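You operate a simulated robot arm through the tools that you are given. There is no shell and no other tool. Be economical: measure what you need, move in short steps, check, and stop when the job is done.

Carry out the task below with a simulated robot arm. There is one attempt and no reset: what you move stays moved.

TASK
Press a ring on the green tube from the white rack and rack it again.
Fine: it goes back to the white rack; the press tray ends pushed in; no ring on the other tubes.
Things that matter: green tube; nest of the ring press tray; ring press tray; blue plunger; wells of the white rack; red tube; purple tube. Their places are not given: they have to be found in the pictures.

It is judged by the outcome, as a careful person would: the job done as asked, and still so three seconds after it is handed in. It fails if anything else is knocked over, pushed out of place, dropped, spilled or broken.

THE ROBOT
A 6-joint arm with a two-finger parallel gripper, fixed in place. Base frame: the origin is at the foot of the arm, x ahead of it, y to its left, z up; the work surface is at about z = 766. Lengths are in mm, angles in rad, forces in N, time in s.
With the tool pointing down near the work surface it reaches from about 260 to 680 mm from the base axis. Its first joint turns from -1.152 to 1.152 rad. Payload 2.9 kg.
Tool frame: the origin (TCP) lies between the finger pads and is the grasp point; the fingertips stand 30 mm ahead of it; z points along the fingers, y is the line along which they close. The gripper opens to 110 mm. The fingers are 20 mm wide and 10 mm thick; the gripper's body (48 by 112 mm) begins 55 mm behind the TCP.
Orientation is told as [roll, pitch, yaw] about the base's x, y, z axes, in that order, counted from this pose: with the fingers straight down and closing along the base's y, the tool's x points along the base's -x, its y along +y and its z along -z.

THE INTERFACE
- The arm moves only by the tool apply_moves. Its argument "series" is one flat list of numbers, 7 for each row, row after row: the opening, from 0 (shut) to 1 (fully open), then the shift along the base's x, y, z in units of 400 mm (1.0 is 400 mm), then the turn, a rotation vector about the base's x, y, z in units of 45 degrees (1.0 is 45 degrees). In form: [hand, dx, dy, dz, wx, wy, wz, hand, dx, dy, dz, wx, wy, wz, ...]. A call has 1 to 10 rows; each row is the pose to reach, as a shift and turn from the pose commanded when the call began. A call with a number of a shift or a turn outside -1 to 1 is refused whole. A row lasts 0.2 s, in which the tool goes at most 50 mm and 0.15 rad; a call with a longer step from one row to the next is refused whole, and so is a gripper value outside its range. A pose out of reach is approached as far as the arm can. The call stops where the force on the tool passes 70 N (or 10 N more than at its start, if that is more) or the arm is blocked; 0.2 s more then pass. The fingers move at their own pace (about 108 mm/s each) and stop on an object; they squeeze with about 21 N. The grip force told is the motor's: it shows also when the fingers shut on nothing. Time passes only in rows, and 0.2 s behind the last, so rows that repeat a pose let the fingers close. It gives the time, the measured TCP pose, the force on the tool (base axes), the opening and the grip force at its end, in the units of the frame above (readings bear some noise).
- Cameras (640 x 400 px; columns grow to the right, rows downward): "scene" is fixed at [74.5, 427.8, 1406.9]; the picture's right is [-0.80, -0.60, 0.00], its down [-0.23, 0.30, -0.93] and it looks along [0.56, -0.74, -0.38] (base axes); focal length 340 px, centre (320, 200). "wrist" rides on the gripper at [-36, 0, -57] in the tool frame; the picture's right is [0.00, -1.00, 0.00], its down [0.97, 0.00, -0.24] and it looks along [0.24, 0.00, 0.97] (tool axes); focal length 218 px, centre (320, 200).
- grab_frame(camera): a new picture of that camera. No time passes.
- locate(camera, pixels): for up to 12 pixels [column, row] of the newest picture of that camera ("zoom" is the newest enlarged one), the place [x, y, z] in the base frame of the surface seen there, good to about 2 mm. No time passes.
- zoom(camera, box): a new picture of the part [left, top, right, bottom] of that camera's present view, enlarged. No time passes.
- close_job(): hands the job in; it is judged then, once.

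Work in short steps. Measure before you move; look again where a grasp or a placing could have gone wrong, and mend it. You have 80 turns and 38 pictures in all, the two below and enlarged ones among them. Open the gripper and draw the arm clear of the work before you hand the job in, unless the task says otherwise.

The tools are called after "Request:" as a command line: name --argument value ..., lists and objects as JSON in quotes. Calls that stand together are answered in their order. apply_moves: Moves the arm, as the interface text tells. Its arguments: {"type":"object","properties":{"series":{"type":"array","items":{"type":"number"}}},"required":["series"]} The other tools are called the same way: grab_frame (camera) takes a picture; locate (camera, pixels) gives the place of the surface under pixels of a picture; zoom (camera, box) takes an enlarged picture of a part of a camera's view; close_job () hands the job in.

At the start:

```text
time_s: 0.0
position: [418.6, -189.2, 1154.0]
ee_rot: [0.0, 0.002, -0.001]
ft_force: [1.3, -0.2, 0.1]
gripper_width: 110.1
grip_force: 0.1
```

scene: 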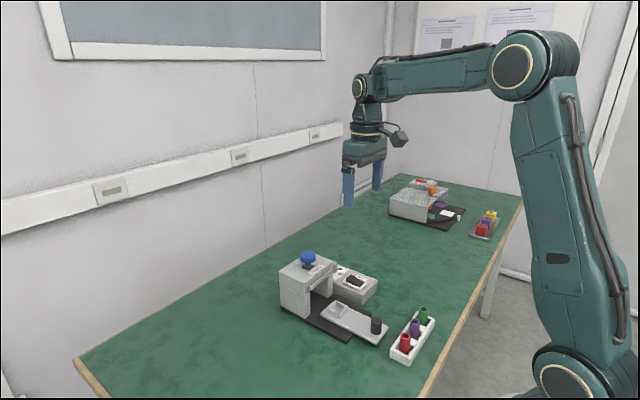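
wrist: 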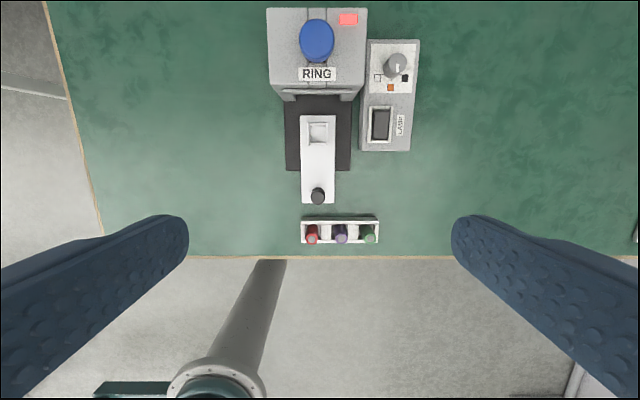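

The wrist picture shows the RING press at the top, its tray with a knob at (318,195), and the white rack at (340,230). I'll enlarge both views.

Request:
zoom --camera "scene" --box '[260, 235, 450, 375]'

Request:
zoom --camera "wrist" --box '[240, 0, 440, 260]'

Request:
locate --camera "wrist" --pixels '[[318, 193], [318, 130], [317, 35], [310, 232], [340, 232], [368, 232], [304, 200], [333, 200], [303, 120], [348, 18], [355, 232], [325, 232]]'

Request:
locate --camera "scene" --pixels '[[424, 309], [415, 322], [405, 337], [376, 319], [376, 329], [338, 309], [307, 258], [424, 320], [308, 268], [405, 350], [350, 325], [391, 357]]'

```text
2.86 times, centred on (355, 305) of scene
```

zoom: 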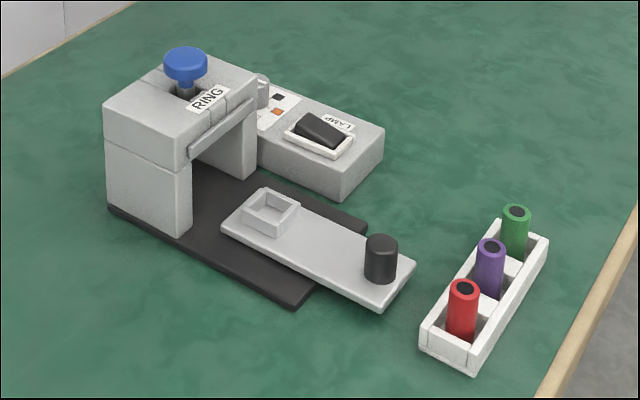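

```text
1.54 times, centred on (340, 130) of wrist
```

zoom: 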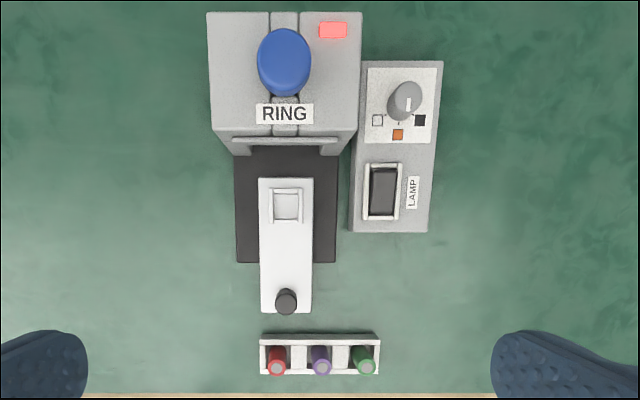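

```text
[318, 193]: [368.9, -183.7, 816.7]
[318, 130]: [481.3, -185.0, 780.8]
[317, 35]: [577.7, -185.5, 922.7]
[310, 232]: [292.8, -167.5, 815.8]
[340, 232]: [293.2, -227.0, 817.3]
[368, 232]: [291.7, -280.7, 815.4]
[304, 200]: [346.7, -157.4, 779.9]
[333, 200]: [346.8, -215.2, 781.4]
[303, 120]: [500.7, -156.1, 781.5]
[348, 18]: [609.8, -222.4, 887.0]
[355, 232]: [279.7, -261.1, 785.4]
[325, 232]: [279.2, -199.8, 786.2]
```

```text
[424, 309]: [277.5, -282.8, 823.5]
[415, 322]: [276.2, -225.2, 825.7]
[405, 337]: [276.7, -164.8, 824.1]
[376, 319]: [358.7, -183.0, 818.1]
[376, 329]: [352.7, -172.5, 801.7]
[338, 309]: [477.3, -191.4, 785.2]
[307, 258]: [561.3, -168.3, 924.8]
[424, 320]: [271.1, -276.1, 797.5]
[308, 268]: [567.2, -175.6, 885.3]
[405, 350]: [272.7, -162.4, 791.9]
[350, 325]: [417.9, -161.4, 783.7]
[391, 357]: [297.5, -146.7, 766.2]
```

The green tube's top is near (279,-282,825), with the others at about -225 and -165. I'll move above it, turning 90° so the fingers close along x and clear the purple tube.

Request:
apply_moves --series '[1, -0.053, -0.039, -0.083, 0, 0, 0.1667, 1, -0.107, -0.0775, -0.167, 0, 0, 0.3333, 1, -0.16, -0.116, -0.25, 0, 0, 0.5, 1, -0.213, -0.155, -0.333, 0, 0, 0.6667, 1, -0.267, -0.194, -0.417, 0, 0, 0.8333, 1, -0.32, -0.2325, -0.5, 0, 0, 1]'

Request:
apply_moves --series '[1, 0, 0, 0, 0, 0, 0.1667, 1, 0, 0, 0, 0, 0, 0.3333, 1, 0, 0, 0, 0, 0, 0.5, 1, 0, 0, 0, 0, 0, 0.6667, 1, 0, 0, 0, 0, 0, 0.8333, 1, 0, 0, 0, 0, 0, 1]'

Request:
grab_frame --camera "wrist"

```text
time_s: 1.4
position: [289.5, -281.3, 954.4]
ee_rot: [-0.004, -0.001, 0.787]
ft_force: [0.4, 0.4, -0.6]
gripper_width: 109.9
grip_force: 0.2
```

```text
time_s: 2.8
position: [290.7, -282.9, 954.8]
ee_rot: [0.001, 0.001, 1.573]
ft_force: [-0.5, -0.5, -0.4]
gripper_width: 110.0
grip_force: 0.1
```

```text
33 pictures are left
```

wrist: 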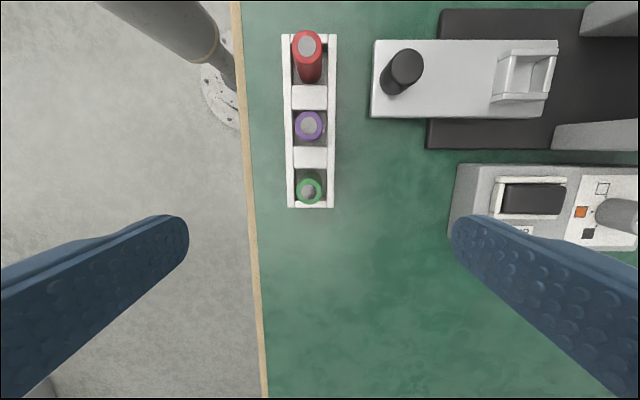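

Request:
zoom --camera "wrist" --box '[260, 20, 360, 220]'

Request:
locate --camera "wrist" --pixels '[[299, 186], [320, 186], [310, 176], [310, 190], [310, 197], [285, 160], [337, 160], [310, 157], [308, 126], [306, 46], [310, 206], [328, 200]]'

Request:
locate --camera "wrist" --pixels '[[502, 53], [552, 53], [500, 97], [546, 97], [525, 75], [408, 65], [375, 42], [372, 115], [557, 42], [548, 117], [393, 68], [422, 66]]'

```text
2.00 times, centred on (310, 120) of wrist
```

zoom: 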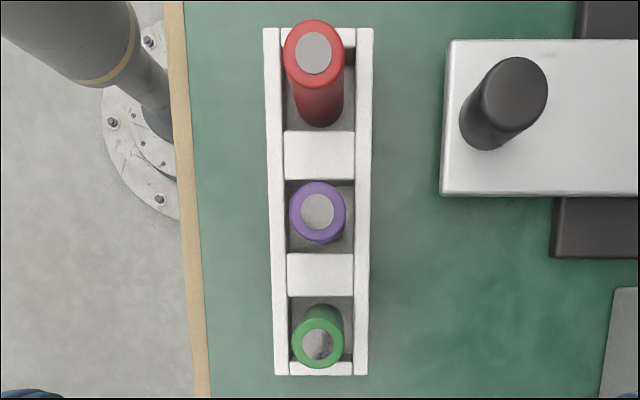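

```text
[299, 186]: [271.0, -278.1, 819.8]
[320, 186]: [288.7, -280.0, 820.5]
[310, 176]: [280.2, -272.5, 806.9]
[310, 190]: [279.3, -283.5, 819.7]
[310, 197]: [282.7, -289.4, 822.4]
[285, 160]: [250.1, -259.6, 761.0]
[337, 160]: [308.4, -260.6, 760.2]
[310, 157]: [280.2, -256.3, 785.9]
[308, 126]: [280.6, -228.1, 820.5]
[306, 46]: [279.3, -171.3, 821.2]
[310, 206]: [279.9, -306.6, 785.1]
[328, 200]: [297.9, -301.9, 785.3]
```

```text
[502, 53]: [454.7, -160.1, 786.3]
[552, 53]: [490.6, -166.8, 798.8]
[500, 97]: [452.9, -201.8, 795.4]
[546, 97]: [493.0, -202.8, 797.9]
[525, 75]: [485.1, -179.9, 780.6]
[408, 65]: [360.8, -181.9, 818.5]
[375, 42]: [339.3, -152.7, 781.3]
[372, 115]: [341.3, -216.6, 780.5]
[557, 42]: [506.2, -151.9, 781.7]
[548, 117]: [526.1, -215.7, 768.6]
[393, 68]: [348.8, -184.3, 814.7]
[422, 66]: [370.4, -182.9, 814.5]
```

Green tube is at about (280,-283), its top at 820, rack rim at 785. Before gripping, I'll measure the press front and opening.

Request:
locate --camera "scene" --pixels '[[309, 288], [331, 271], [304, 291], [329, 294], [307, 313], [321, 282], [307, 300], [318, 290], [325, 285], [281, 270], [307, 253], [330, 264]]'

Request:
zoom --camera "scene" --box '[275, 245, 365, 340]'

```text
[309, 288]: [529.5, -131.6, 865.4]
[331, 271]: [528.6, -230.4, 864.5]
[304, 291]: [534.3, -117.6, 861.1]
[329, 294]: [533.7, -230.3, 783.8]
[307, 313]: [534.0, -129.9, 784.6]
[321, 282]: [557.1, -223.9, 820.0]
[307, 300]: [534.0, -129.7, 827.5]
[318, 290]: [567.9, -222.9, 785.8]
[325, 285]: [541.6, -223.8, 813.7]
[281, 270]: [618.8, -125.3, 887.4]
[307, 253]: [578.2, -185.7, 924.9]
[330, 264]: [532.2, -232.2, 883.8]
```

```text
4.21 times, centred on (320, 292) of scene
```

zoom: 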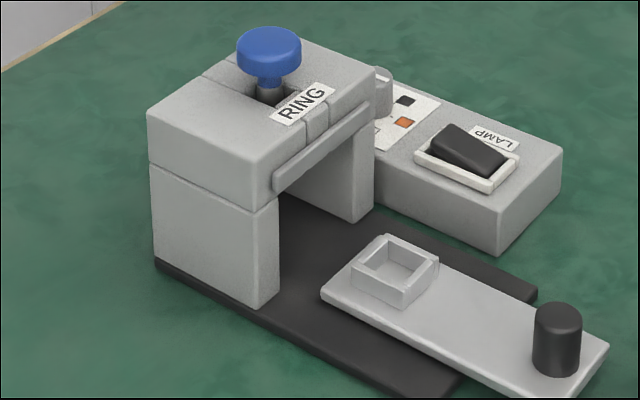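

Press front is at x≈530 with the plunger at about (575,-185). I'll go down on the green tube, keeping the tips just above the rack rim, and close.

Request:
apply_moves --series '[0.5, -0.027, 0, -0.1, 0, 0, 0, 0.45, -0.027, 0, -0.2, 0, 0, 0, 0.45, -0.027, 0, -0.28, 0, 0, 0, 0.45, -0.027, 0, -0.3375, 0, 0, 0, 0.45, -0.027, 0, -0.3375, 0, 0, 0]'

Request:
grab_frame --camera "wrist"

```text
time_s: 4.0
position: [280.1, -280.4, 818.5]
ee_rot: [0.0, -0.002, 1.57]
ft_force: [-0.3, -1.4, -0.3]
gripper_width: 49.4
grip_force: 0.1
```

```text
30 pictures are left
```

wrist: 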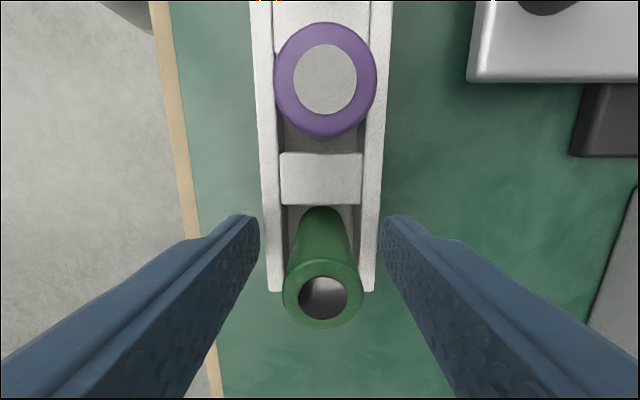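

Request:
locate --camera "wrist" --pixels '[[322, 268], [322, 325], [288, 290], [356, 290], [340, 297]]'

```text
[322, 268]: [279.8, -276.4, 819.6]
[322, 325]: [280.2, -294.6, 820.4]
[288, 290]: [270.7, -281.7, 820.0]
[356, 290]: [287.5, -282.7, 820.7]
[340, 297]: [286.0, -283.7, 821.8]
```

Tube axis is at about (280,-284.5). I'll shift 3 mm in y, close, and lift a little.

Request:
apply_moves --series '[0.45, 0, -0.0075, 0, 0, 0, 0, 0, 0, -0.0075, 0, 0, 0, 0, 0, 0, -0.0075, 0, 0, 0, 0, 0, 0, -0.0075, 0, 0, 0, 0]'

Request:
apply_moves --series '[0, 0, 0, 0.05, 0, 0, 0, 0, 0, 0, 0.15, 0, 0, 0, 0, 0, 0, 0.25, 0, 0, 0]'

Request:
grab_frame --camera "wrist"

Request:
zoom --camera "scene" --box '[340, 220, 480, 370]'

```text
time_s: 5.0
position: [280.0, -283.8, 817.6]
ee_rot: [0.0, 0.0, 1.573]
ft_force: [-0.2, -0.4, 0.8]
gripper_width: 23.4
grip_force: 21.5
```

```text
time_s: 5.8
position: [278.3, -284.6, 920.7]
ee_rot: [0.002, -0.001, 1.572]
ft_force: [1.1, -2.0, -0.7]
gripper_width: 23.4
grip_force: 20.7
```

```text
29 pictures are left
```

wrist: 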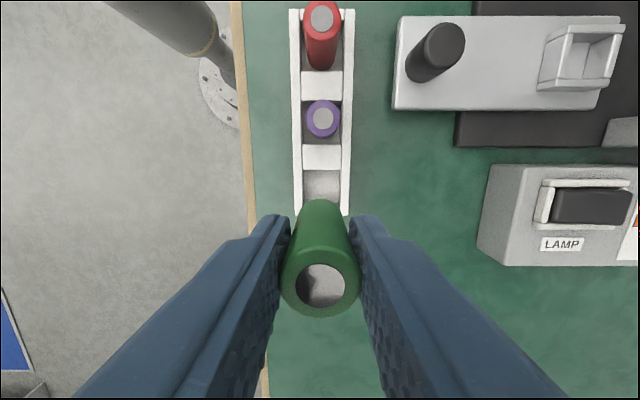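

```text
2.67 times, centred on (410, 295) of scene
```

zoom: 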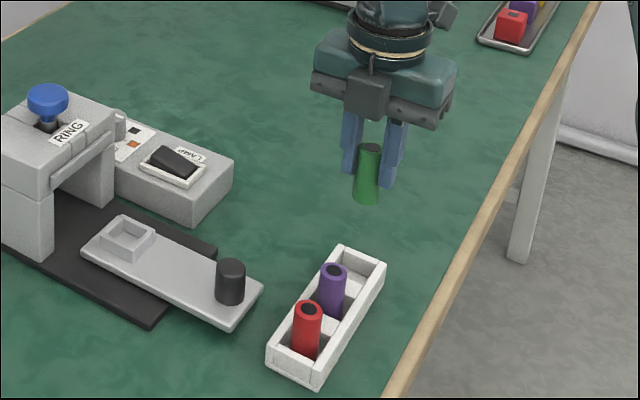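

Tube is held and the rack is undisturbed. I'll carry it over the nest, turning to yaw 180° so the camera faces away from the press.

Request:
apply_moves --series '[0, 0.04, 0.021, 0, 0, 0, 0.1667, 0, 0.08, 0.042, 0, 0, 0, 0.3333, 0, 0.12, 0.063, 0, 0, 0, 0.5, 0, 0.16, 0.084, 0, 0, 0, 0.6667, 0, 0.2, 0.105, 0, 0, 0, 0.8333, 0, 0.24, 0.126, 0, 0, 0, 1]'

Request:
apply_moves --series '[0, 0.04, 0.021, 0, 0, 0, 0.1667, 0, 0.08, 0.042, 0, 0, 0, 0.3333, 0, 0.12, 0.063, 0, 0, 0, 0.5, 0, 0.16, 0.084, 0, 0, 0, 0.6667, 0, 0.2, 0.105, 0, 0, 0, 0.8333, 0, 0.24, 0.126, 0, 0, 0, 1]'

Request:
grab_frame --camera "wrist"

Request:
zoom --camera "scene" --box '[290, 220, 400, 350]'

```text
time_s: 7.2
position: [376.0, -234.6, 919.7]
ee_rot: [0.001, -0.002, 2.36]
ft_force: [0.0, -0.4, 0.1]
gripper_width: 23.2
grip_force: 20.3
```

```text
time_s: 8.6
position: [515.1, -141.8, 900.6]
ee_rot: [-0.188, -0.36, 3.125]
ft_force: [2.2, -1.7, -6.2]
gripper_width: 23.4
grip_force: 21.8
out of reach, approached as far as the arm can: row 2, 3, 4, 5, 6
```

```text
27 pictures are left
```

wrist: 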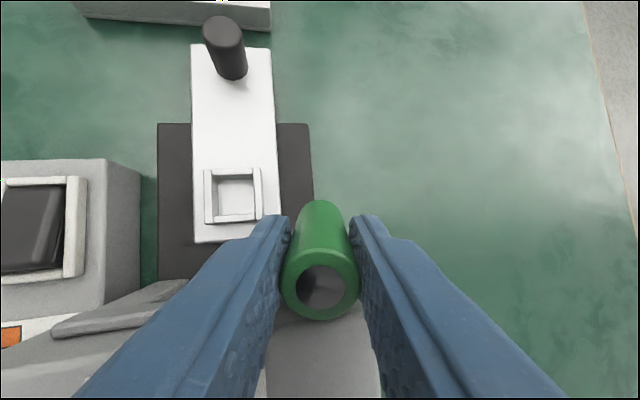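

```text
3.08 times, centred on (345, 285) of scene
```

zoom: 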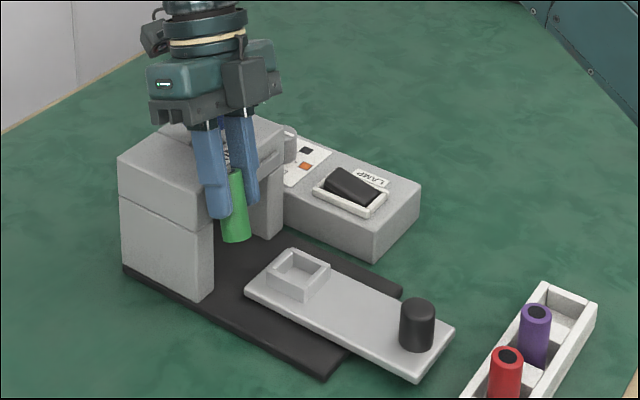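

The last turn hit a wrist limit, so the tool is tilted near the press. I'll back out along the same path.

Request:
apply_moves --series '[0, -0.04, -0.021, 0, 0, 0, -0.1667, 0, -0.08, -0.042, 0, 0, 0, -0.3333, 0, -0.12, -0.063, 0, 0, 0, -0.5, 0, -0.16, -0.084, 0, 0, 0, -0.6667, 0, -0.2, -0.105, 0, 0, 0, -0.8333, 0, -0.24, -0.126, 0, 0, 0, -1]'

```text
time_s: 8.9
position: [552.5, -163.9, 943.5]
ee_rot: [-0.118, -0.237, 3.071]
ft_force: [-9.8, 6.5, 3.3]
gripper_width: 23.1
grip_force: 21.2
stopped in row 1: the force on the tool passed its limit (the readings are from after the stop); the commanded pose is now the measured one
```

Request:
zoom --camera "scene" --box '[270, 180, 420, 350]'

Request:
grab_frame --camera "wrist"

```text
2.35 times, centred on (345, 265) of scene
```

zoom: 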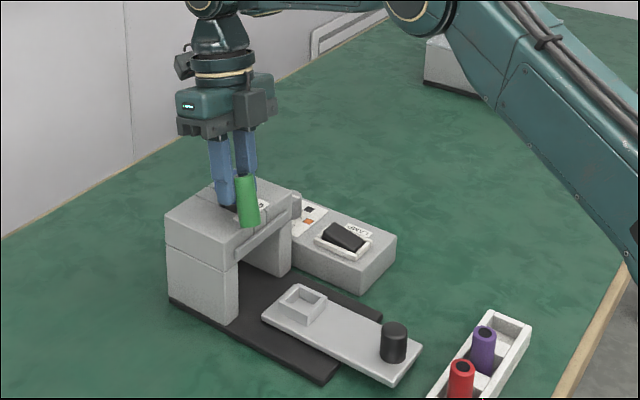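

```text
24 pictures are left
```

wrist: 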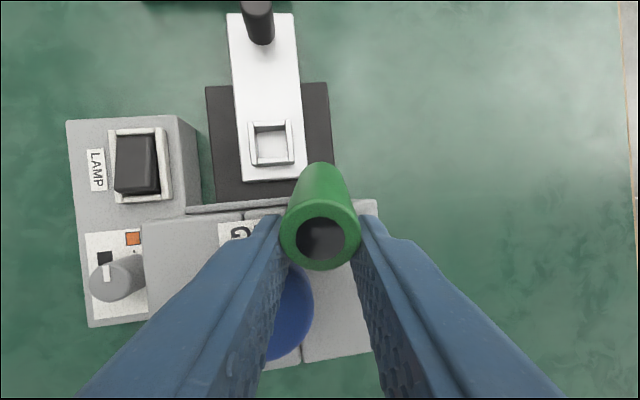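

The fingers stopped beside the blue plunger above the press. I'll raise straight up slowly.

Request:
apply_moves --series '[0, 0, 0, 0.03, 0, 0, 0, 0, 0, 0, 0.08, 0, 0, 0, 0, 0, 0, 0.14, 0, 0, 0, 0, 0, 0, 0.2, 0, 0, 0]'

```text
time_s: 9.9
position: [540.1, -171.4, 985.0]
ee_rot: [-0.111, -0.231, 3.069]
ft_force: [-0.3, -0.3, -0.8]
gripper_width: 23.0
grip_force: 21.1
out of reach, approached as far as the arm can: row 2, 3, 4
```

Clear of the plunger now. I'll turn back about z and move away from the press at this height.

Request:
apply_moves --series '[0, -0.03, 0, 0, 0, 0, -0.1667, 0, -0.06, 0, 0, 0, 0, -0.3333, 0, -0.1, 0, 0, 0, 0, -0.5, 0, -0.15, 0, 0, 0, 0, -0.6667, 0, -0.2, 0, 0, 0, 0, -0.8333, 0, -0.25, 0, 0, 0, 0, -1]'

```text
time_s: 11.3
position: [504.9, -204.3, 1026.9]
ee_rot: [-0.113, -0.243, 2.283]
ft_force: [-0.5, 0.1, -1.8]
gripper_width: 23.2
grip_force: 20.7
out of reach, approached as far as the arm can: row 2, 3, 4, 5, 6
```

Request:
apply_moves --series '[0, 0, 0, 0, 0, 0, -0.1667, 0, 0, 0, 0, 0, 0, -0.3333, 0, 0, 0, 0, 0, 0, -0.5, 0, 0, 0, 0, 0, 0, -0.6667, 0, 0, 0, 0, 0, 0, -0.8333, 0, 0, 0, 0, 0, 0, -1]'

Request:
grab_frame --camera "scene"

```text
time_s: 12.7
position: [554.6, -213.1, 1051.9]
ee_rot: [-0.112, -0.234, 1.53]
ft_force: [0.0, 0.4, -0.6]
gripper_width: 23.2
grip_force: 20.9
out of reach, approached as far as the arm can: row 1, 2, 3, 4, 5, 6
```

```text
23 pictures are left
```

scene: 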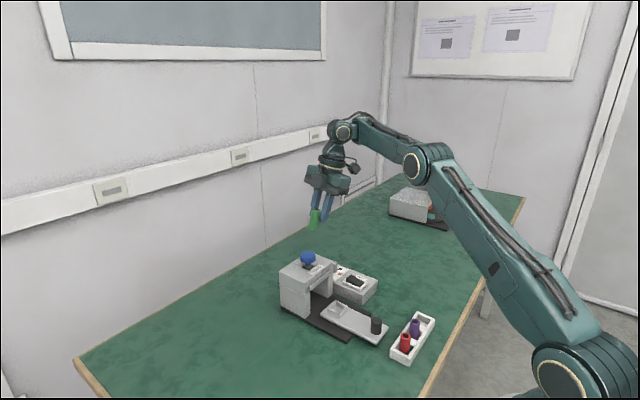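

The arm is clear but still tilted. I'll level the tool and let it converge.

Request:
apply_moves --series '[0, 0, 0, 0.05, -0.144, 0.082, 0, 0, 0, 0, 0.1, -0.288, 0.163, 0, 0, 0, 0, 0.1, -0.288, 0.163, 0, 0, 0, 0, 0.1, -0.288, 0.163, 0]'

```text
time_s: 13.7
position: [555.0, -214.3, 1092.3]
ee_rot: [-0.006, 0.004, 1.486]
ft_force: [0.8, -0.3, -0.6]
gripper_width: 23.1
grip_force: 20.7
```

Level and free now at (555,-214,1092). I'll turn to yaw 0, which was reachable at the start, and move back to x≈440, staying high.

Request:
apply_moves --series '[0, -0.048, 0.0125, 0, 0, 0, -0.158, 0, -0.096, 0.025, 0, 0, 0, -0.315, 0, -0.144, 0.0375, 0, 0, 0, -0.473, 0, -0.192, 0.05, 0, 0, 0, -0.63, 0, -0.24, 0.0625, 0, 0, 0, -0.788, 0, -0.2875, 0.075, 0, 0, 0, -0.946]'

Request:
apply_moves --series '[0, 0, 0, 0, 0, 0, -0.158, 0, 0, 0, 0, 0, 0, -0.315, 0, 0, 0, 0, 0, 0, -0.473, 0, 0, 0, -0.08, 0, 0, -0.63, 0, 0, 0, -0.16, 0, 0, -0.788, 0, 0, 0, -0.25, 0, 0, -0.946]'

Request:
grab_frame --camera "wrist"

Request:
zoom --camera "scene" --box '[270, 180, 420, 350]'

```text
time_s: 15.1
position: [489.1, -206.5, 1139.1]
ee_rot: [0.002, 0.005, 0.742]
ft_force: [-0.1, -0.5, -0.6]
gripper_width: 23.3
grip_force: 21.2
out of reach, approached as far as the arm can: row 2, 3, 4, 5, 6
```

```text
time_s: 16.5
position: [534.7, -225.5, 1070.6]
ee_rot: [-0.004, 0.006, 0.0]
ft_force: [-0.5, 0.2, -0.6]
gripper_width: 23.2
grip_force: 21.0
out of reach, approached as far as the arm can: row 4, 5, 6
```

```text
22 pictures are left
```

wrist: 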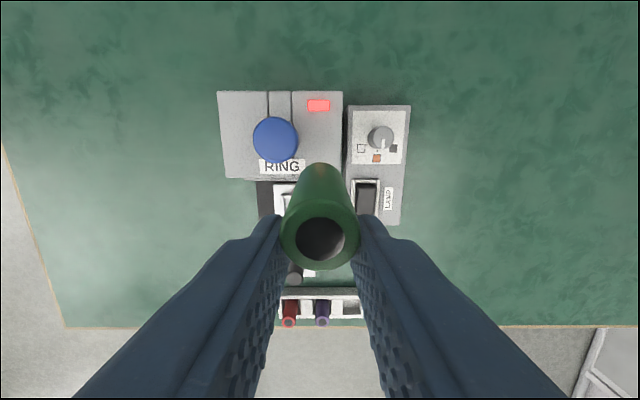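

```text
2.35 times, centred on (345, 265) of scene
```

zoom: 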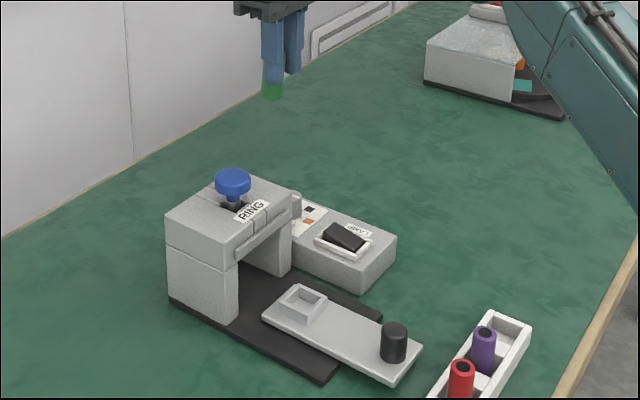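

The arm refuses to come inward, so its configuration may have changed. I'll look at the whole arm.

Request:
grab_frame --camera "scene"

Request:
locate --camera "scene" --pixels '[[570, 375], [420, 165], [345, 130], [340, 160]]'

```text
20 pictures are left
```

scene: 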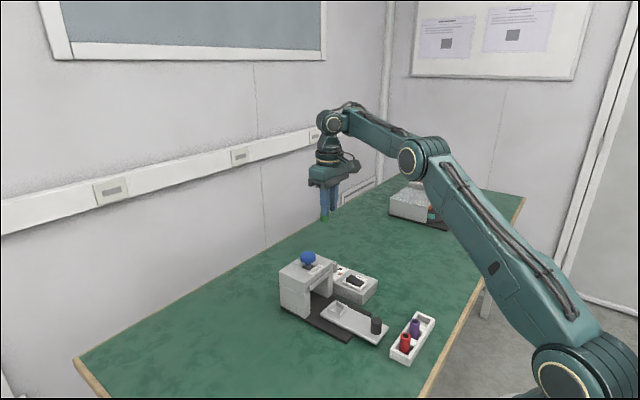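

```text
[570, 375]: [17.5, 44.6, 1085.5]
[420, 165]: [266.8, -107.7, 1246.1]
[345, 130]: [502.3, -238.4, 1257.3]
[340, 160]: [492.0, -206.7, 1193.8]
```

Request:
zoom --camera "scene" --box '[290, 90, 470, 230]'

```text
2.86 times, centred on (380, 160) of scene
```

zoom: 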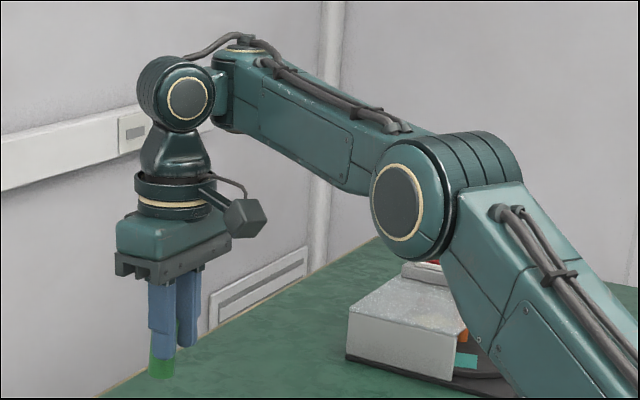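

Request:
locate --camera "scene" --pixels '[[333, 124], [407, 161], [563, 380], [331, 165], [357, 166]]'

```text
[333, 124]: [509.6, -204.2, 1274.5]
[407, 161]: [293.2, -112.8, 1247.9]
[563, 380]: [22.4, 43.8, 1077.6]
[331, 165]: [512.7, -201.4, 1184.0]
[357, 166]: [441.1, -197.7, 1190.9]
```

The wrist axis is swung relative to the elbow axis: the arm is stuck at a wrist singularity, with the forearm level. Turning the tool further negative should unwind that joint. I'm high and clear here, so I'll do it and look.

Request:
apply_moves --series '[0, 0, 0, 0, 0, 0, -0.1667, 0, 0, 0, 0, 0, 0, -0.3333, 0, 0, 0, 0, 0, 0, -0.5, 0, 0, 0, 0, 0, 0, -0.6667, 0, 0, 0, 0, 0, 0, -0.8333, 0, 0, 0, 0, 0, 0, -1]'

Request:
zoom --camera "scene" --box '[290, 90, 470, 230]'

```text
time_s: 17.9
position: [534.6, -225.0, 1073.0]
ee_rot: [-0.005, 0.005, -0.788]
ft_force: [0.4, -0.5, -0.6]
gripper_width: 23.0
grip_force: 21.0
```

```text
2.86 times, centred on (380, 160) of scene
```

zoom: 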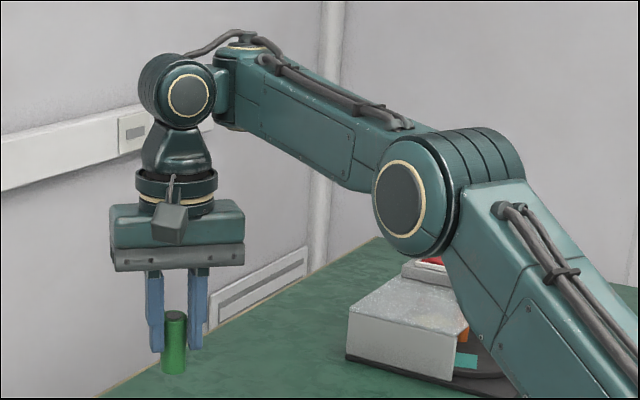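

Only joint 6 turned. The fix is to tilt the tool about the present wrist axis, swing the tilt into the arm's plane, then level again. I'll do that with a small tilt at this height.

Request:
apply_moves --series '[0, 0, 0, 0, 0.108, -0.108, 0, 0, 0, 0, 0, 0.216, -0.216, 0, 0, 0, 0, 0, 0.324, -0.324, 0, 0, 0, 0, 0, 0.194, -0.415, 0, 0, 0, 0, 0, 0.04, -0.456, 0, 0, 0, 0, 0, -0.08, -0.451, 0, 0, 0, 0, 0, -0.179, -0.422, 0, 0, 0, 0, 0, -0.179, -0.422, 0]'

Request:
zoom --camera "scene" --box '[290, 90, 470, 230]'

```text
time_s: 19.7
position: [604.8, -254.9, 1093.9]
ee_rot: [0.131, -0.32, -0.805]
ft_force: [-0.8, 0.1, -0.9]
gripper_width: 22.9
grip_force: 21.1
out of reach, approached as far as the arm can: row 1, 2, 3, 4, 5, 6, 7, 8
```

```text
2.86 times, centred on (380, 160) of scene
```

zoom: 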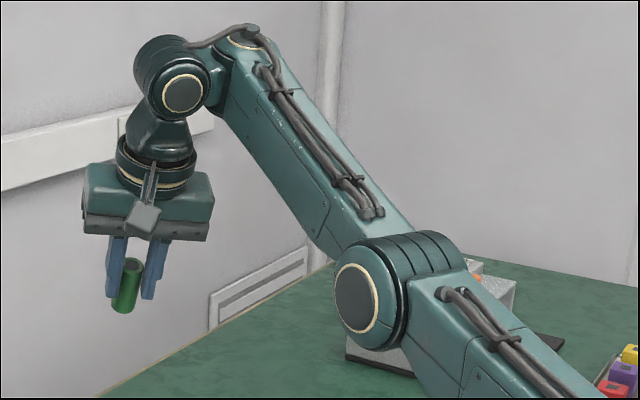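

The tool direction stays pinned square to the forearm, so joint 5 sits at a limit and needs the opposite tilt direction. I'll level, then tilt the other way and see if the arm follows.

Request:
apply_moves --series '[0, 0, 0, 0, 0.06, 0.141, 0, 0, 0, 0, 0, 0.12, 0.281, 0, 0, 0, 0, 0, 0.179, 0.422, 0, 0, 0, 0, 0, 0.081, 0.539, 0, 0, 0, 0, 0, -0.018, 0.656, 0, 0, 0, 0, 0, -0.116, 0.773, 0, 0, 0, 0, 0, -0.116, 0.773, 0]'

Request:
zoom --camera "scene" --box '[290, 90, 470, 230]'

```text
time_s: 21.3
position: [550.6, -236.8, 1069.8]
ee_rot: [-0.356, 0.05, -0.737]
ft_force: [-0.2, 0.1, -0.8]
gripper_width: 23.1
grip_force: 21.1
out of reach, approached as far as the arm can: row 3, 4, 5, 6, 7
```

```text
2.86 times, centred on (380, 160) of scene
```

zoom: 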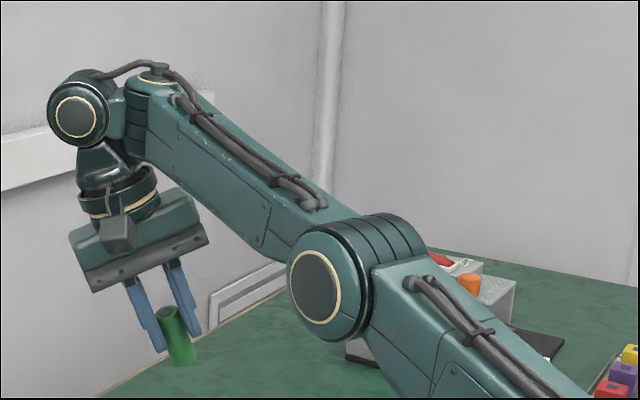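

Now joint 5 has moved (tool tilts relative to the forearm). I'll test pulling inward with this tilt held.

Request:
apply_moves --series '[0, -0.06, 0.025, 0, 0, 0, 0, 0, -0.12, 0.05, 0, 0, 0, 0, 0, -0.18, 0.075, 0, 0, 0, 0, 0, -0.18, 0.075, 0, 0, 0, 0]'

```text
time_s: 22.3
position: [487.9, -207.5, 1075.8]
ee_rot: [-0.357, 0.055, -0.736]
ft_force: [-0.1, 0.3, -1.1]
gripper_width: 23.1
grip_force: 20.8
out of reach, approached as far as the arm can: row 3, 4
```

The arm follows inward now. I'll swing the tilt direction around through the side into the arm's plane (outward).

Request:
apply_moves --series '[0, 0, 0, 0, -0.088, -0.098, 0, 0, 0, 0, 0, -0.147, -0.22, 0, 0, 0, 0, 0, -0.167, -0.354, 0, 0, 0, 0, 0, -0.147, -0.487, 0, 0, 0, 0, 0, -0.088, -0.61, 0, 0, 0, 0, 0, 0.003, -0.709, 0, 0, 0, 0, 0, 0.112, -0.775, 0, 0, 0, 0, 0, 0.112, -0.775, 0]'

Request:
zoom --camera "scene" --box '[290, 50, 500, 230]'

```text
time_s: 24.1
position: [595.4, -246.6, 1133.1]
ee_rot: [0.112, -0.336, -0.805]
ft_force: [-0.8, 0.0, -0.8]
gripper_width: 22.9
grip_force: 21.2
out of reach, approached as far as the arm can: row 1, 2, 3, 4, 5, 6, 7, 8
```

```text
2.22 times, centred on (395, 140) of scene
```

zoom: 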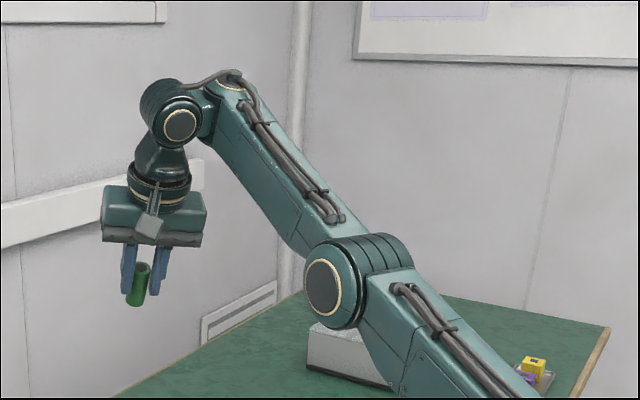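

That path was refused, so joint 4 wants the other rotation sense. I'll return to the tilt that worked (toward the base side), then swing the opposite way.

Request:
apply_moves --series '[0, -0.04, 0.015, -0.02, 0.06, 0.141, 0, 0, -0.08, 0.03, -0.04, 0.12, 0.281, 0, 0, -0.12, 0.045, -0.06, 0.179, 0.422, 0, 0, -0.16, 0.06, -0.06, 0.081, 0.539, 0, 0, -0.2, 0.075, -0.06, -0.018, 0.656, 0, 0, -0.2, 0.075, -0.06, -0.116, 0.773, 0, 0, -0.2, 0.075, -0.06, -0.116, 0.773, 0]'

Request:
apply_moves --series '[0, 0, 0, 0, 0.11, 0.07, 0, 0, 0, 0, 0, 0.234, 0.116, 0, 0, 0, 0, 0, 0.36, 0.13, 0, 0, 0, 0, 0, 0.47, 0.07, 0, 0, 0, 0, 0, 0.47, 0.07, 0]'

Request:
zoom --camera "scene" --box '[290, 50, 500, 230]'

```text
time_s: 25.7
position: [514.0, -218.3, 1108.2]
ee_rot: [-0.361, 0.046, -0.735]
ft_force: [-0.1, -0.3, -0.7]
gripper_width: 22.8
grip_force: 21.1
```

```text
time_s: 26.9
position: [513.2, -217.7, 1107.2]
ee_rot: [-0.108, 0.33, -0.687]
ft_force: [0.4, -0.3, 0.1]
gripper_width: 22.7
grip_force: 20.8
```

```text
2.22 times, centred on (395, 140) of scene
```

zoom: 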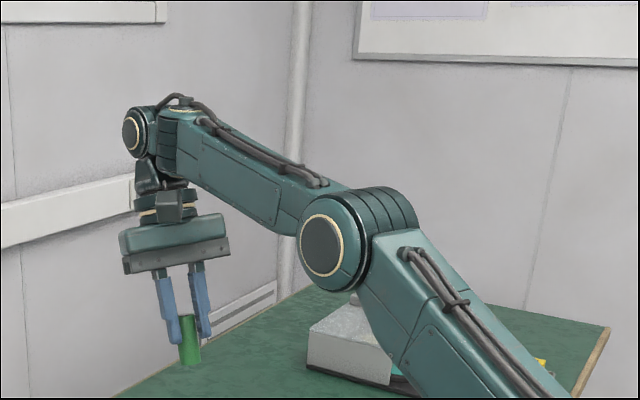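

Joint 4 is back in line (the wrist cap at zoom (133,132) is parallel with the elbow's). Now I level the tool in the arm plane and pull inward.

Request:
apply_moves --series '[0, 0, 0, 0, -0.04, -0.103, 0, 0, 0, 0, 0, -0.08, -0.206, 0, 0, 0, 0, 0, -0.12, -0.308, 0, 0, 0, 0, 0, -0.158, -0.411, 0, 0, -0.08, 0.025, 0, -0.158, -0.411, 0, 0, -0.16, 0.05, 0, -0.158, -0.411, 0, 0, -0.2, 0.06, 0, -0.158, -0.411, 0]'

```text
time_s: 28.5
position: [478.9, -211.2, 1144.5]
ee_rot: [-0.006, 0.005, -0.671]
ft_force: [-0.4, 0.4, -0.5]
gripper_width: 22.3
grip_force: 21.1
out of reach, approached as far as the arm can: row 4, 5, 6, 7
```

Joint 5 only works on one side of this branch, and the previous swing failed because it began pinned. I'll tilt back, stay at the unpinned spot, and swing ccw from 159° toward outward.

Request:
apply_moves --series '[0, 0.03, -0.006, -0.03, 0.053, 0.137, 0, 0, 0.06, -0.012, -0.06, 0.105, 0.274, 0, 0, 0.085, -0.017, -0.09, 0.158, 0.411, 0, 0, 0.085, -0.017, -0.09, 0.031, 0.439, 0, 0, 0.085, -0.017, -0.09, -0.099, 0.429, 0, 0, 0.085, -0.017, -0.09, -0.22, 0.381, 0, 0, 0.085, -0.017, -0.09, -0.322, 0.3, 0, 0, 0.085, -0.017, -0.09, -0.396, 0.193, 0, 0, 0.085, -0.017, -0.09, -0.435, 0.069, 0, 0, 0.085, -0.017, -0.09, -0.436, -0.061, 0]'

```text
time_s: 30.7
position: [556.8, -228.1, 1135.0]
ee_rot: [-0.249, -0.247, -0.64]
ft_force: [-0.2, -1.6, -0.3]
gripper_width: 21.9
grip_force: 21.1
out of reach, approached as far as the arm can: row 1, 9, 10
```

Joint 4's limit is on that side (near ψ≈250°). I'll go back and swing clockwise instead.

Request:
apply_moves --series '[0, -0.04, 0.01, -0.03, 0.001, 0.13, 0, 0, -0.08, 0.02, -0.05, 0.04, 0.254, 0, 0, -0.11, 0.025, -0.07, 0.114, 0.361, 0, 0, -0.11, 0.025, -0.07, 0.216, 0.442, 0, 0, -0.11, 0.025, -0.07, 0.337, 0.49, 0, 0, -0.11, 0.025, -0.07, 0.467, 0.5, 0, 0, -0.11, 0.025, -0.07, 0.594, 0.472, 0, 0, -0.11, 0.025, -0.07, 0.707, 0.408, 0, 0, -0.11, 0.025, -0.07, 0.797, 0.314, 0]'

```text
time_s: 32.7
position: [511.3, -219.3, 1105.8]
ee_rot: [0.108, 0.328, -0.625]
ft_force: [0.0, 0.6, -0.7]
gripper_width: 21.4
grip_force: 21.2
```

All reached, but the grip width is drifting (23.4→21.4); I'll check the tube in the grip.

Request:
grab_frame --camera "wrist"

```text
13 pictures are left
```

wrist: 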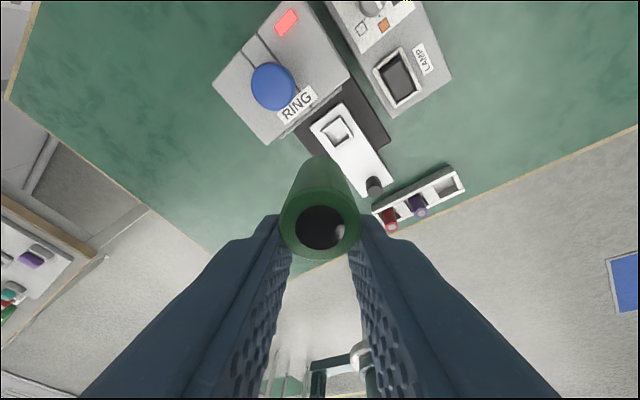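

The tube has slid about 15 mm sideways in the pads (since the plunger contact) and is creeping out. The safest is to stand it on clear table in reach of this arm branch and regrip. I'll check free table first.

Request:
locate --camera "scene" --pixels '[[372, 240], [390, 215], [350, 250], [330, 240], [345, 230], [300, 240], [395, 250], [340, 262], [370, 288]]'

Request:
apply_moves --series '[0, 0.03, -0.06, -0.06, -0.09, -0.063, 0, 0, 0.05, -0.14, -0.12, -0.18, -0.126, 0, 0, 0.06, -0.22, -0.18, -0.27, -0.19, 0, 0, 0.07, -0.3, -0.24, -0.361, -0.253, 0, 0, 0.075, -0.375, -0.28, -0.361, -0.253, 0]'

```text
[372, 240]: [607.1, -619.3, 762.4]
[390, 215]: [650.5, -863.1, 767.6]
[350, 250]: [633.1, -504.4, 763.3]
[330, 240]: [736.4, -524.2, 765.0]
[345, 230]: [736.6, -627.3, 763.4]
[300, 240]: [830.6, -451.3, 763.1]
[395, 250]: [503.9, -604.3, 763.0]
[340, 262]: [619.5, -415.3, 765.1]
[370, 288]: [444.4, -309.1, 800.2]
```

```text
time_s: 33.9
position: [542.0, -369.4, 993.5]
ee_rot: [-0.005, -0.001, -0.642]
ft_force: [-0.6, 0.1, -0.3]
gripper_width: 21.6
grip_force: 20.7
```

Level and reachable. I'll go down to about z=836 and measure the gap under the tube.

Request:
apply_moves --series '[0, 0, 0, -0.1, 0, 0, 0, 0, 0, 0, -0.2, 0, 0, 0, 0, 0, 0, -0.3, 0, 0, 0, 0, 0, 0, -0.395, 0, 0, 0]'

Request:
zoom --camera "scene" --box '[310, 200, 400, 290]'

```text
time_s: 34.9
position: [549.3, -373.6, 846.9]
ee_rot: [-0.02, 0.013, -0.644]
ft_force: [0.6, -0.4, -0.3]
gripper_width: 0.1
grip_force: 20.7
out of reach, approached as far as the arm can: row 4
```

```text
4.44 times, centred on (355, 245) of scene
```

zoom: 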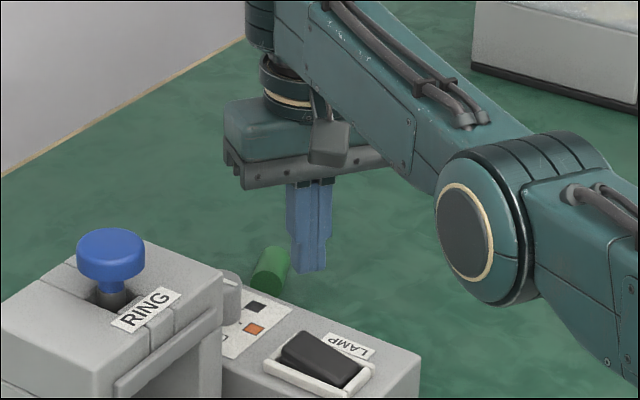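

The tube slipped out and lies on the table by the lamp box. I'll find its place, then lift off and fix the arm's wrist before picking it up.

Request:
locate --camera "zoom" --pixels '[[278, 248], [262, 275], [270, 265], [285, 262], [256, 288]]'

Request:
apply_moves --series '[0, 0, 0, 0.1, 0, 0, 0, 0, 0, 0, 0.2, 0, 0, 0, 0, 0, 0, 0.3, 0, 0, 0, 0, -0.02, 0.09, 0.4, 0.09, 0.063, 0, 0, -0.04, 0.18, 0.48, 0.18, 0.126, 0, 0, -0.06, 0.27, 0.56, 0.27, 0.19, 0, 0, -0.08, 0.36, 0.64, 0.361, 0.253, 0]'

```text
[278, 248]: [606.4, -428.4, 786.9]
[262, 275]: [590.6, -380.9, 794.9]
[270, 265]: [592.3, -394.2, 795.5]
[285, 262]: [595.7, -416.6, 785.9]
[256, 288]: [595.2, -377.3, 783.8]
```

```text
refused: row 4 steps farther than a row can; nothing moved
```

Request:
apply_moves --series '[0, 0, 0, 0.1, 0, 0, 0, 0, 0, 0, 0.2, 0, 0, 0, 0, 0, 0, 0.3, 0, 0, 0, 0, -0.02, 0.08, 0.37, 0.045, 0.03, 0, 0, -0.04, 0.15, 0.44, 0.09, 0.063, 0, 0, -0.055, 0.22, 0.5, 0.18, 0.126, 0, 0, -0.07, 0.29, 0.57, 0.27, 0.19, 0, 0, -0.08, 0.36, 0.64, 0.361, 0.253, 0]'

```text
time_s: 36.7
position: [522.1, -230.4, 1103.3]
ee_rot: [0.105, 0.317, -0.621]
ft_force: [6.4, -15.2, -66.3]
gripper_width: 0.0
grip_force: 20.9
```

The force reading is high (-66 N); I'll look before doing anything else.

Request:
grab_frame --camera "scene"

```text
11 pictures are left
```

scene: 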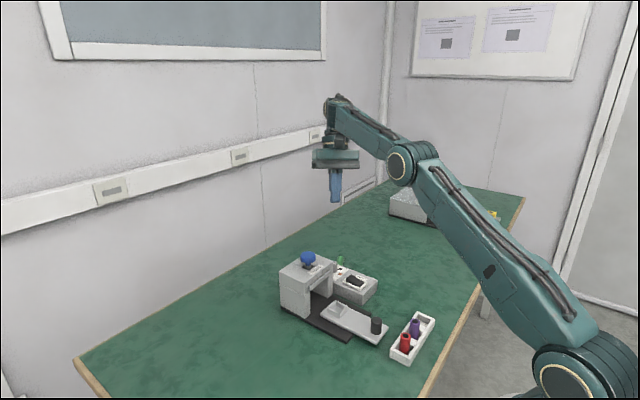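

The arm is free and the tube (green at 340,260) lies still. I'll continue the clockwise swing in free space.

Request:
apply_moves --series '[0, 0, 0, 0, 0.058, -0.117, 0, 0, 0, 0, 0, 0.079, -0.245, 0, 0, 0, 0, 0, 0.062, -0.374, 0, 0, 0, 0, 0, 0.008, -0.493, 0, 0, 0, 0, 0, -0.078, -0.59, 0, 0, 0, 0, 0, -0.189, -0.658, 0, 0, 0, 0, 0, -0.315, -0.691, 0, 0, 0, 0, 0, -0.445, -0.685, 0, 0, 0, 0, 0, -0.533, -0.658, 0]'

```text
time_s: 38.7
position: [584.2, -259.3, 1138.1]
ee_rot: [0.069, -0.335, -0.624]
ft_force: [0.5, 0.3, 0.4]
gripper_width: 0.2
grip_force: 21.3
out of reach, approached as far as the arm can: row 4, 5, 6, 7, 8, 9
```

The two arm branches meet only where the tool passes exactly through the arm's plane. I'll return to the in-plane inward tilt and measure the orientation there precisely.

Request:
apply_moves --series '[0, -0.04, 0.018, -0.022, 0.15, 0.07, 0, 0, -0.08, 0.036, -0.044, 0.3, 0.142, 0, 0, -0.12, 0.054, -0.066, 0.45, 0.213, 0, 0, -0.155, 0.0725, -0.0875, 0.595, 0.284, 0, 0, -0.155, 0.0725, -0.0875, 0.612, 0.413, 0, 0, -0.155, 0.0725, -0.0875, 0.591, 0.541, 0, 0, -0.155, 0.0725, -0.0875, 0.533, 0.658, 0, 0, -0.155, 0.0725, -0.0875, 0.443, 0.752, 0, 0, -0.155, 0.0725, -0.0875, 0.344, 0.81, 0]'

Request:
apply_moves --series '[0, 0, 0, 0, 0, 0, 0]'

Request:
apply_moves --series '[0, 0, 0, 0, 0, 0, 0]'

```text
time_s: 40.3
position: [523.0, -232.9, 1105.2]
ee_rot: [0.121, 0.298, -0.612]
ft_force: [7.7, 4.5, -11.1]
gripper_width: 0.1
grip_force: 20.9
stopped in row 8: the force on the tool passed its limit (the readings are from after the stop); the commanded pose is now the measured one
out of reach, approached as far as the arm can: row 8
```

```text
time_s: 40.7
position: [523.0, -234.1, 1105.2]
ee_rot: [0.12, 0.3, -0.611]
ft_force: [7.4, 3.4, -16.4]
gripper_width: 0.1
grip_force: 21.3
```

```text
time_s: 41.1
position: [522.9, -233.6, 1104.6]
ee_rot: [0.121, 0.298, -0.609]
ft_force: [6.4, 1.7, -19.4]
gripper_width: 0.0
grip_force: 20.8
```

Request:
zoom --camera "scene" --box '[290, 80, 430, 220]'

```text
2.86 times, centred on (360, 150) of scene
```

zoom: 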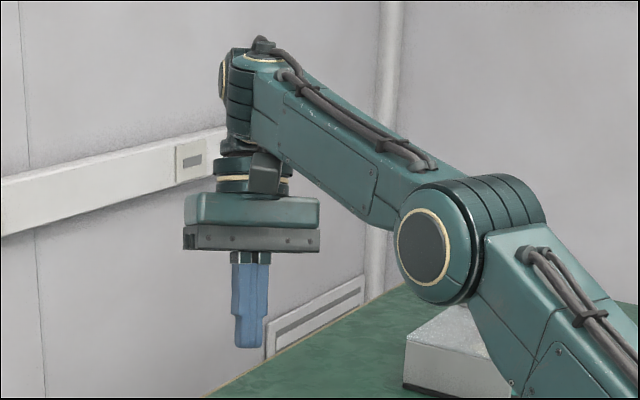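

The gripper's side box is touching the underside of the forearm. I'll spin the tool about its own axis to take the box away from it.

Request:
apply_moves --series '[0, 0, 0, 0, -0.0255, 0.04, -0.1425, 0, 0, 0, 0, -0.051, 0.08, -0.285, 0, 0, 0, 0, -0.0765, 0.12, -0.427, 0, 0, 0, 0, -0.102, 0.16, -0.57, 0, 0, 0, 0, -0.1275, 0.2, -0.712, 0, 0, 0, 0, -0.153, 0.239, -0.854]'

Request:
apply_moves --series '[0, 0, 0, 0, -0.0255, 0.04, -0.1425, 0, 0, 0, 0, -0.051, 0.08, -0.285, 0, 0, 0, 0, -0.0765, 0.12, -0.427, 0, 0, 0, 0, -0.102, 0.16, -0.57, 0, 0, 0, 0, -0.1275, 0.2, -0.712, 0, 0, 0, 0, -0.153, 0.239, -0.854]'

```text
time_s: 42.5
position: [523.6, -234.4, 1104.1]
ee_rot: [-0.108, 0.304, -1.354]
ft_force: [0.3, 0.2, -0.6]
gripper_width: 0.3
grip_force: 21.0
```

```text
time_s: 43.9
position: [522.4, -233.1, 1105.1]
ee_rot: [-0.279, 0.161, -2.066]
ft_force: [-0.5, 0.2, 0.8]
gripper_width: 0.0
grip_force: 20.7
```

Free again. Now swing into the arm plane, then level farther out (r≈610) where this branch is valid.

Request:
apply_moves --series '[0, 0.02, -0.009, 0, -0.09, 0.077, 0, 0, 0.04, -0.018, 0, -0.178, 0.153, 0, 0, 0.06, -0.027, 0, -0.22, 0.06, 0, 0, 0.085, -0.0375, 0, -0.261, -0.033, 0, 0, 0.085, -0.0375, 0, -0.302, -0.126, 0, 0, 0.085, -0.0375, 0, -0.344, -0.219, 0, 0, 0.085, -0.0375, 0, -0.344, -0.219, 0]'

Request:
apply_moves --series '[0, 0, 0, 0, 0, 0, 0]'

Request:
apply_moves --series '[0, 0, 0, 0, 0, 0, 0]'

```text
time_s: 45.5
position: [557.8, -248.5, 1105.3]
ee_rot: [0.002, 0.001, -2.041]
ft_force: [0.3, -1.0, 0.6]
gripper_width: 0.2
grip_force: 20.7
out of reach, approached as far as the arm can: row 1, 2, 3, 4
```

```text
time_s: 45.9
position: [557.8, -249.0, 1105.0]
ee_rot: [-0.001, 0.0, -2.044]
ft_force: [-0.2, 0.3, 0.4]
gripper_width: 0.1
grip_force: 20.7
```

```text
time_s: 46.3
position: [557.0, -248.5, 1105.1]
ee_rot: [0.0, 0.0, -2.042]
ft_force: [0.1, -0.2, -0.5]
gripper_width: 0.0
grip_force: 21.6
```

Level to within 0.001. I'll now leap across the singular point in one row, exactly in the arm plane.

Request:
apply_moves --series '[0, -0.0685, 0.0305, 0, 0, 0, 0, 0, -0.18, 0.08, 0, -0.0725, -0.163, 0, 0, -0.27, 0.12, 0, -0.0725, -0.163, 0, 0, -0.36, 0.16, 0, -0.03, -0.07, 0, 0, -0.36, 0.16, 0, 0, 0, 0]'

```text
time_s: 47.5
position: [411.7, -183.6, 1104.5]
ee_rot: [0.001, 0.001, -2.042]
ft_force: [0.1, -0.4, 0.1]
gripper_width: 0.1
grip_force: 21.1
```

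Back on the original branch, with all rows reached. Now look at the lying tube.

Request:
zoom --camera "scene" --box '[320, 240, 365, 285]'

```text
8.89 times, centred on (342, 262) of scene
```

zoom: 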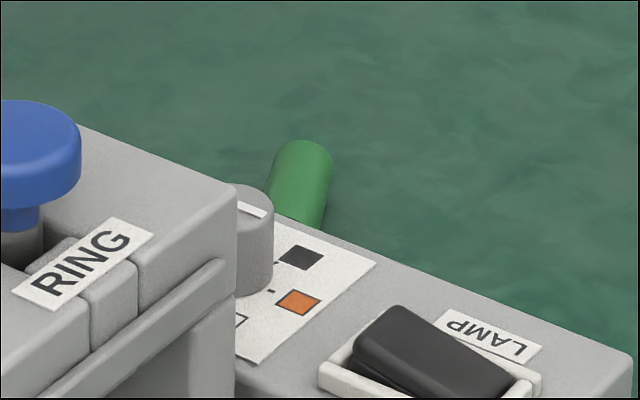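

Request:
locate --camera "zoom" --pixels '[[300, 142], [330, 155], [276, 155], [300, 180], [295, 210], [285, 200], [318, 210], [323, 190], [265, 185], [310, 150]]'

```text
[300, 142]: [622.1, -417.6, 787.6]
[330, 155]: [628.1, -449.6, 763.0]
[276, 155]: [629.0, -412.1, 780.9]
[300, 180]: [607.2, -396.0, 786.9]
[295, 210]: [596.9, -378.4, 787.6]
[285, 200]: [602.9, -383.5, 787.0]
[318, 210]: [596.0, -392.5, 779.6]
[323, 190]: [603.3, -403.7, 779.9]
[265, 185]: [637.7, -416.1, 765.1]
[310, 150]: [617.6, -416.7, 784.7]
```

The tube lies with its axis at about az -57°, centred near (608,-396). I need to see which end is up, so I'll turn the tool and then lean it outward to look.

Request:
apply_moves --series '[0, 0, 0, 0, 0, 0, 0.131, 0, 0, 0, 0, 0, 0, 0.262, 0, 0, 0, 0, 0, 0, 0.393, 0, 0, 0, 0, 0, 0, 0.524, 0, 0, 0, 0, 0, 0, 0.655, 0, 0, 0, 0, 0, 0, 0.786, 0, 0, 0, 0, 0, 0, 0.917]'

Request:
apply_moves --series '[0, 0.02, -0.04, -0.03, 0, 0, 0.131, 0, 0.04, -0.08, -0.06, 0, 0, 0.262, 0, 0.06, -0.12, -0.1, 0, 0, 0.393, 0, 0.08, -0.16, -0.14, 0, 0, 0.524, 0, 0.1, -0.2, -0.18, 0, 0, 0.655, 0, 0.12, -0.24, -0.22, 0, 0, 0.786, 0, 0.14, -0.28, -0.26, 0, 0, 0.917]'

Request:
apply_moves --series '[0, 0.02, -0.02, -0.02, -0.085, -0.13, 0, 0, 0.04, -0.04, -0.04, -0.17, -0.26, 0, 0, 0.06, -0.06, -0.06, -0.255, -0.39, 0, 0, 0.08, -0.08, -0.08, -0.34, -0.52, 0, 0, 0.1, -0.1, -0.1, -0.425, -0.64, 0]'

Request:
grab_frame --camera "wrist"

```text
time_s: 49.1
position: [414.1, -184.0, 1105.3]
ee_rot: [0.001, 0.001, -1.32]
ft_force: [0.6, 0.7, -0.3]
gripper_width: 0.0
grip_force: 21.5
```

```text
time_s: 50.7
position: [469.8, -296.5, 1000.3]
ee_rot: [-0.002, 0.0, -0.601]
ft_force: [0.0, -0.1, -0.7]
gripper_width: 0.0
grip_force: 21.6
```

```text
time_s: 51.9
position: [510.7, -336.3, 961.0]
ee_rot: [0.01, -0.605, -0.604]
ft_force: [-0.4, 0.8, 0.1]
gripper_width: 0.2
grip_force: 21.5
```

```text
8 pictures are left
```

wrist: 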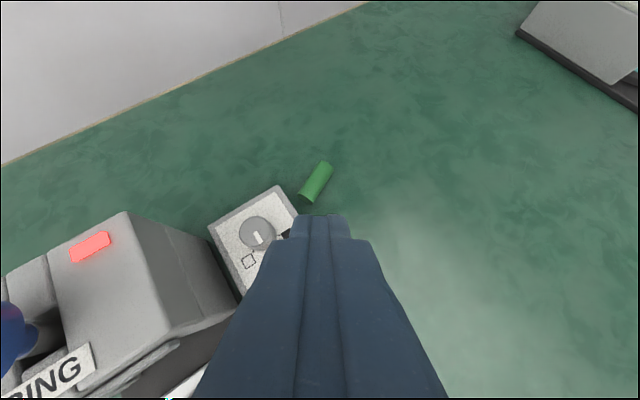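

Request:
zoom --camera "wrist" --box '[285, 145, 345, 215]'

Request:
locate --camera "wrist" --pixels '[[325, 162], [305, 198], [315, 180], [278, 188], [297, 210], [210, 226], [308, 190], [323, 170], [258, 228], [240, 290]]'

```text
5.71 times, centred on (315, 180) of wrist
```

zoom: 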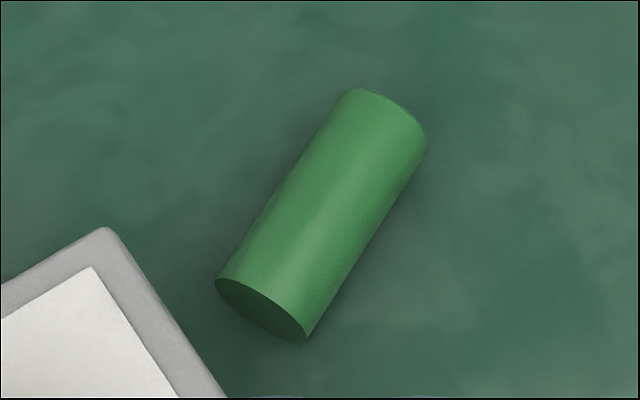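

```text
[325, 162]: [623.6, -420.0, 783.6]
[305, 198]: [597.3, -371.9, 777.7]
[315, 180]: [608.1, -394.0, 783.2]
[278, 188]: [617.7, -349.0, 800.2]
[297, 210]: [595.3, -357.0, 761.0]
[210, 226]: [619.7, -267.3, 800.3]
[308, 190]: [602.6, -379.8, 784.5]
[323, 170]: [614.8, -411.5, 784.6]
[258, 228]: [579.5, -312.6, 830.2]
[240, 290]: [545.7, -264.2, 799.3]
```

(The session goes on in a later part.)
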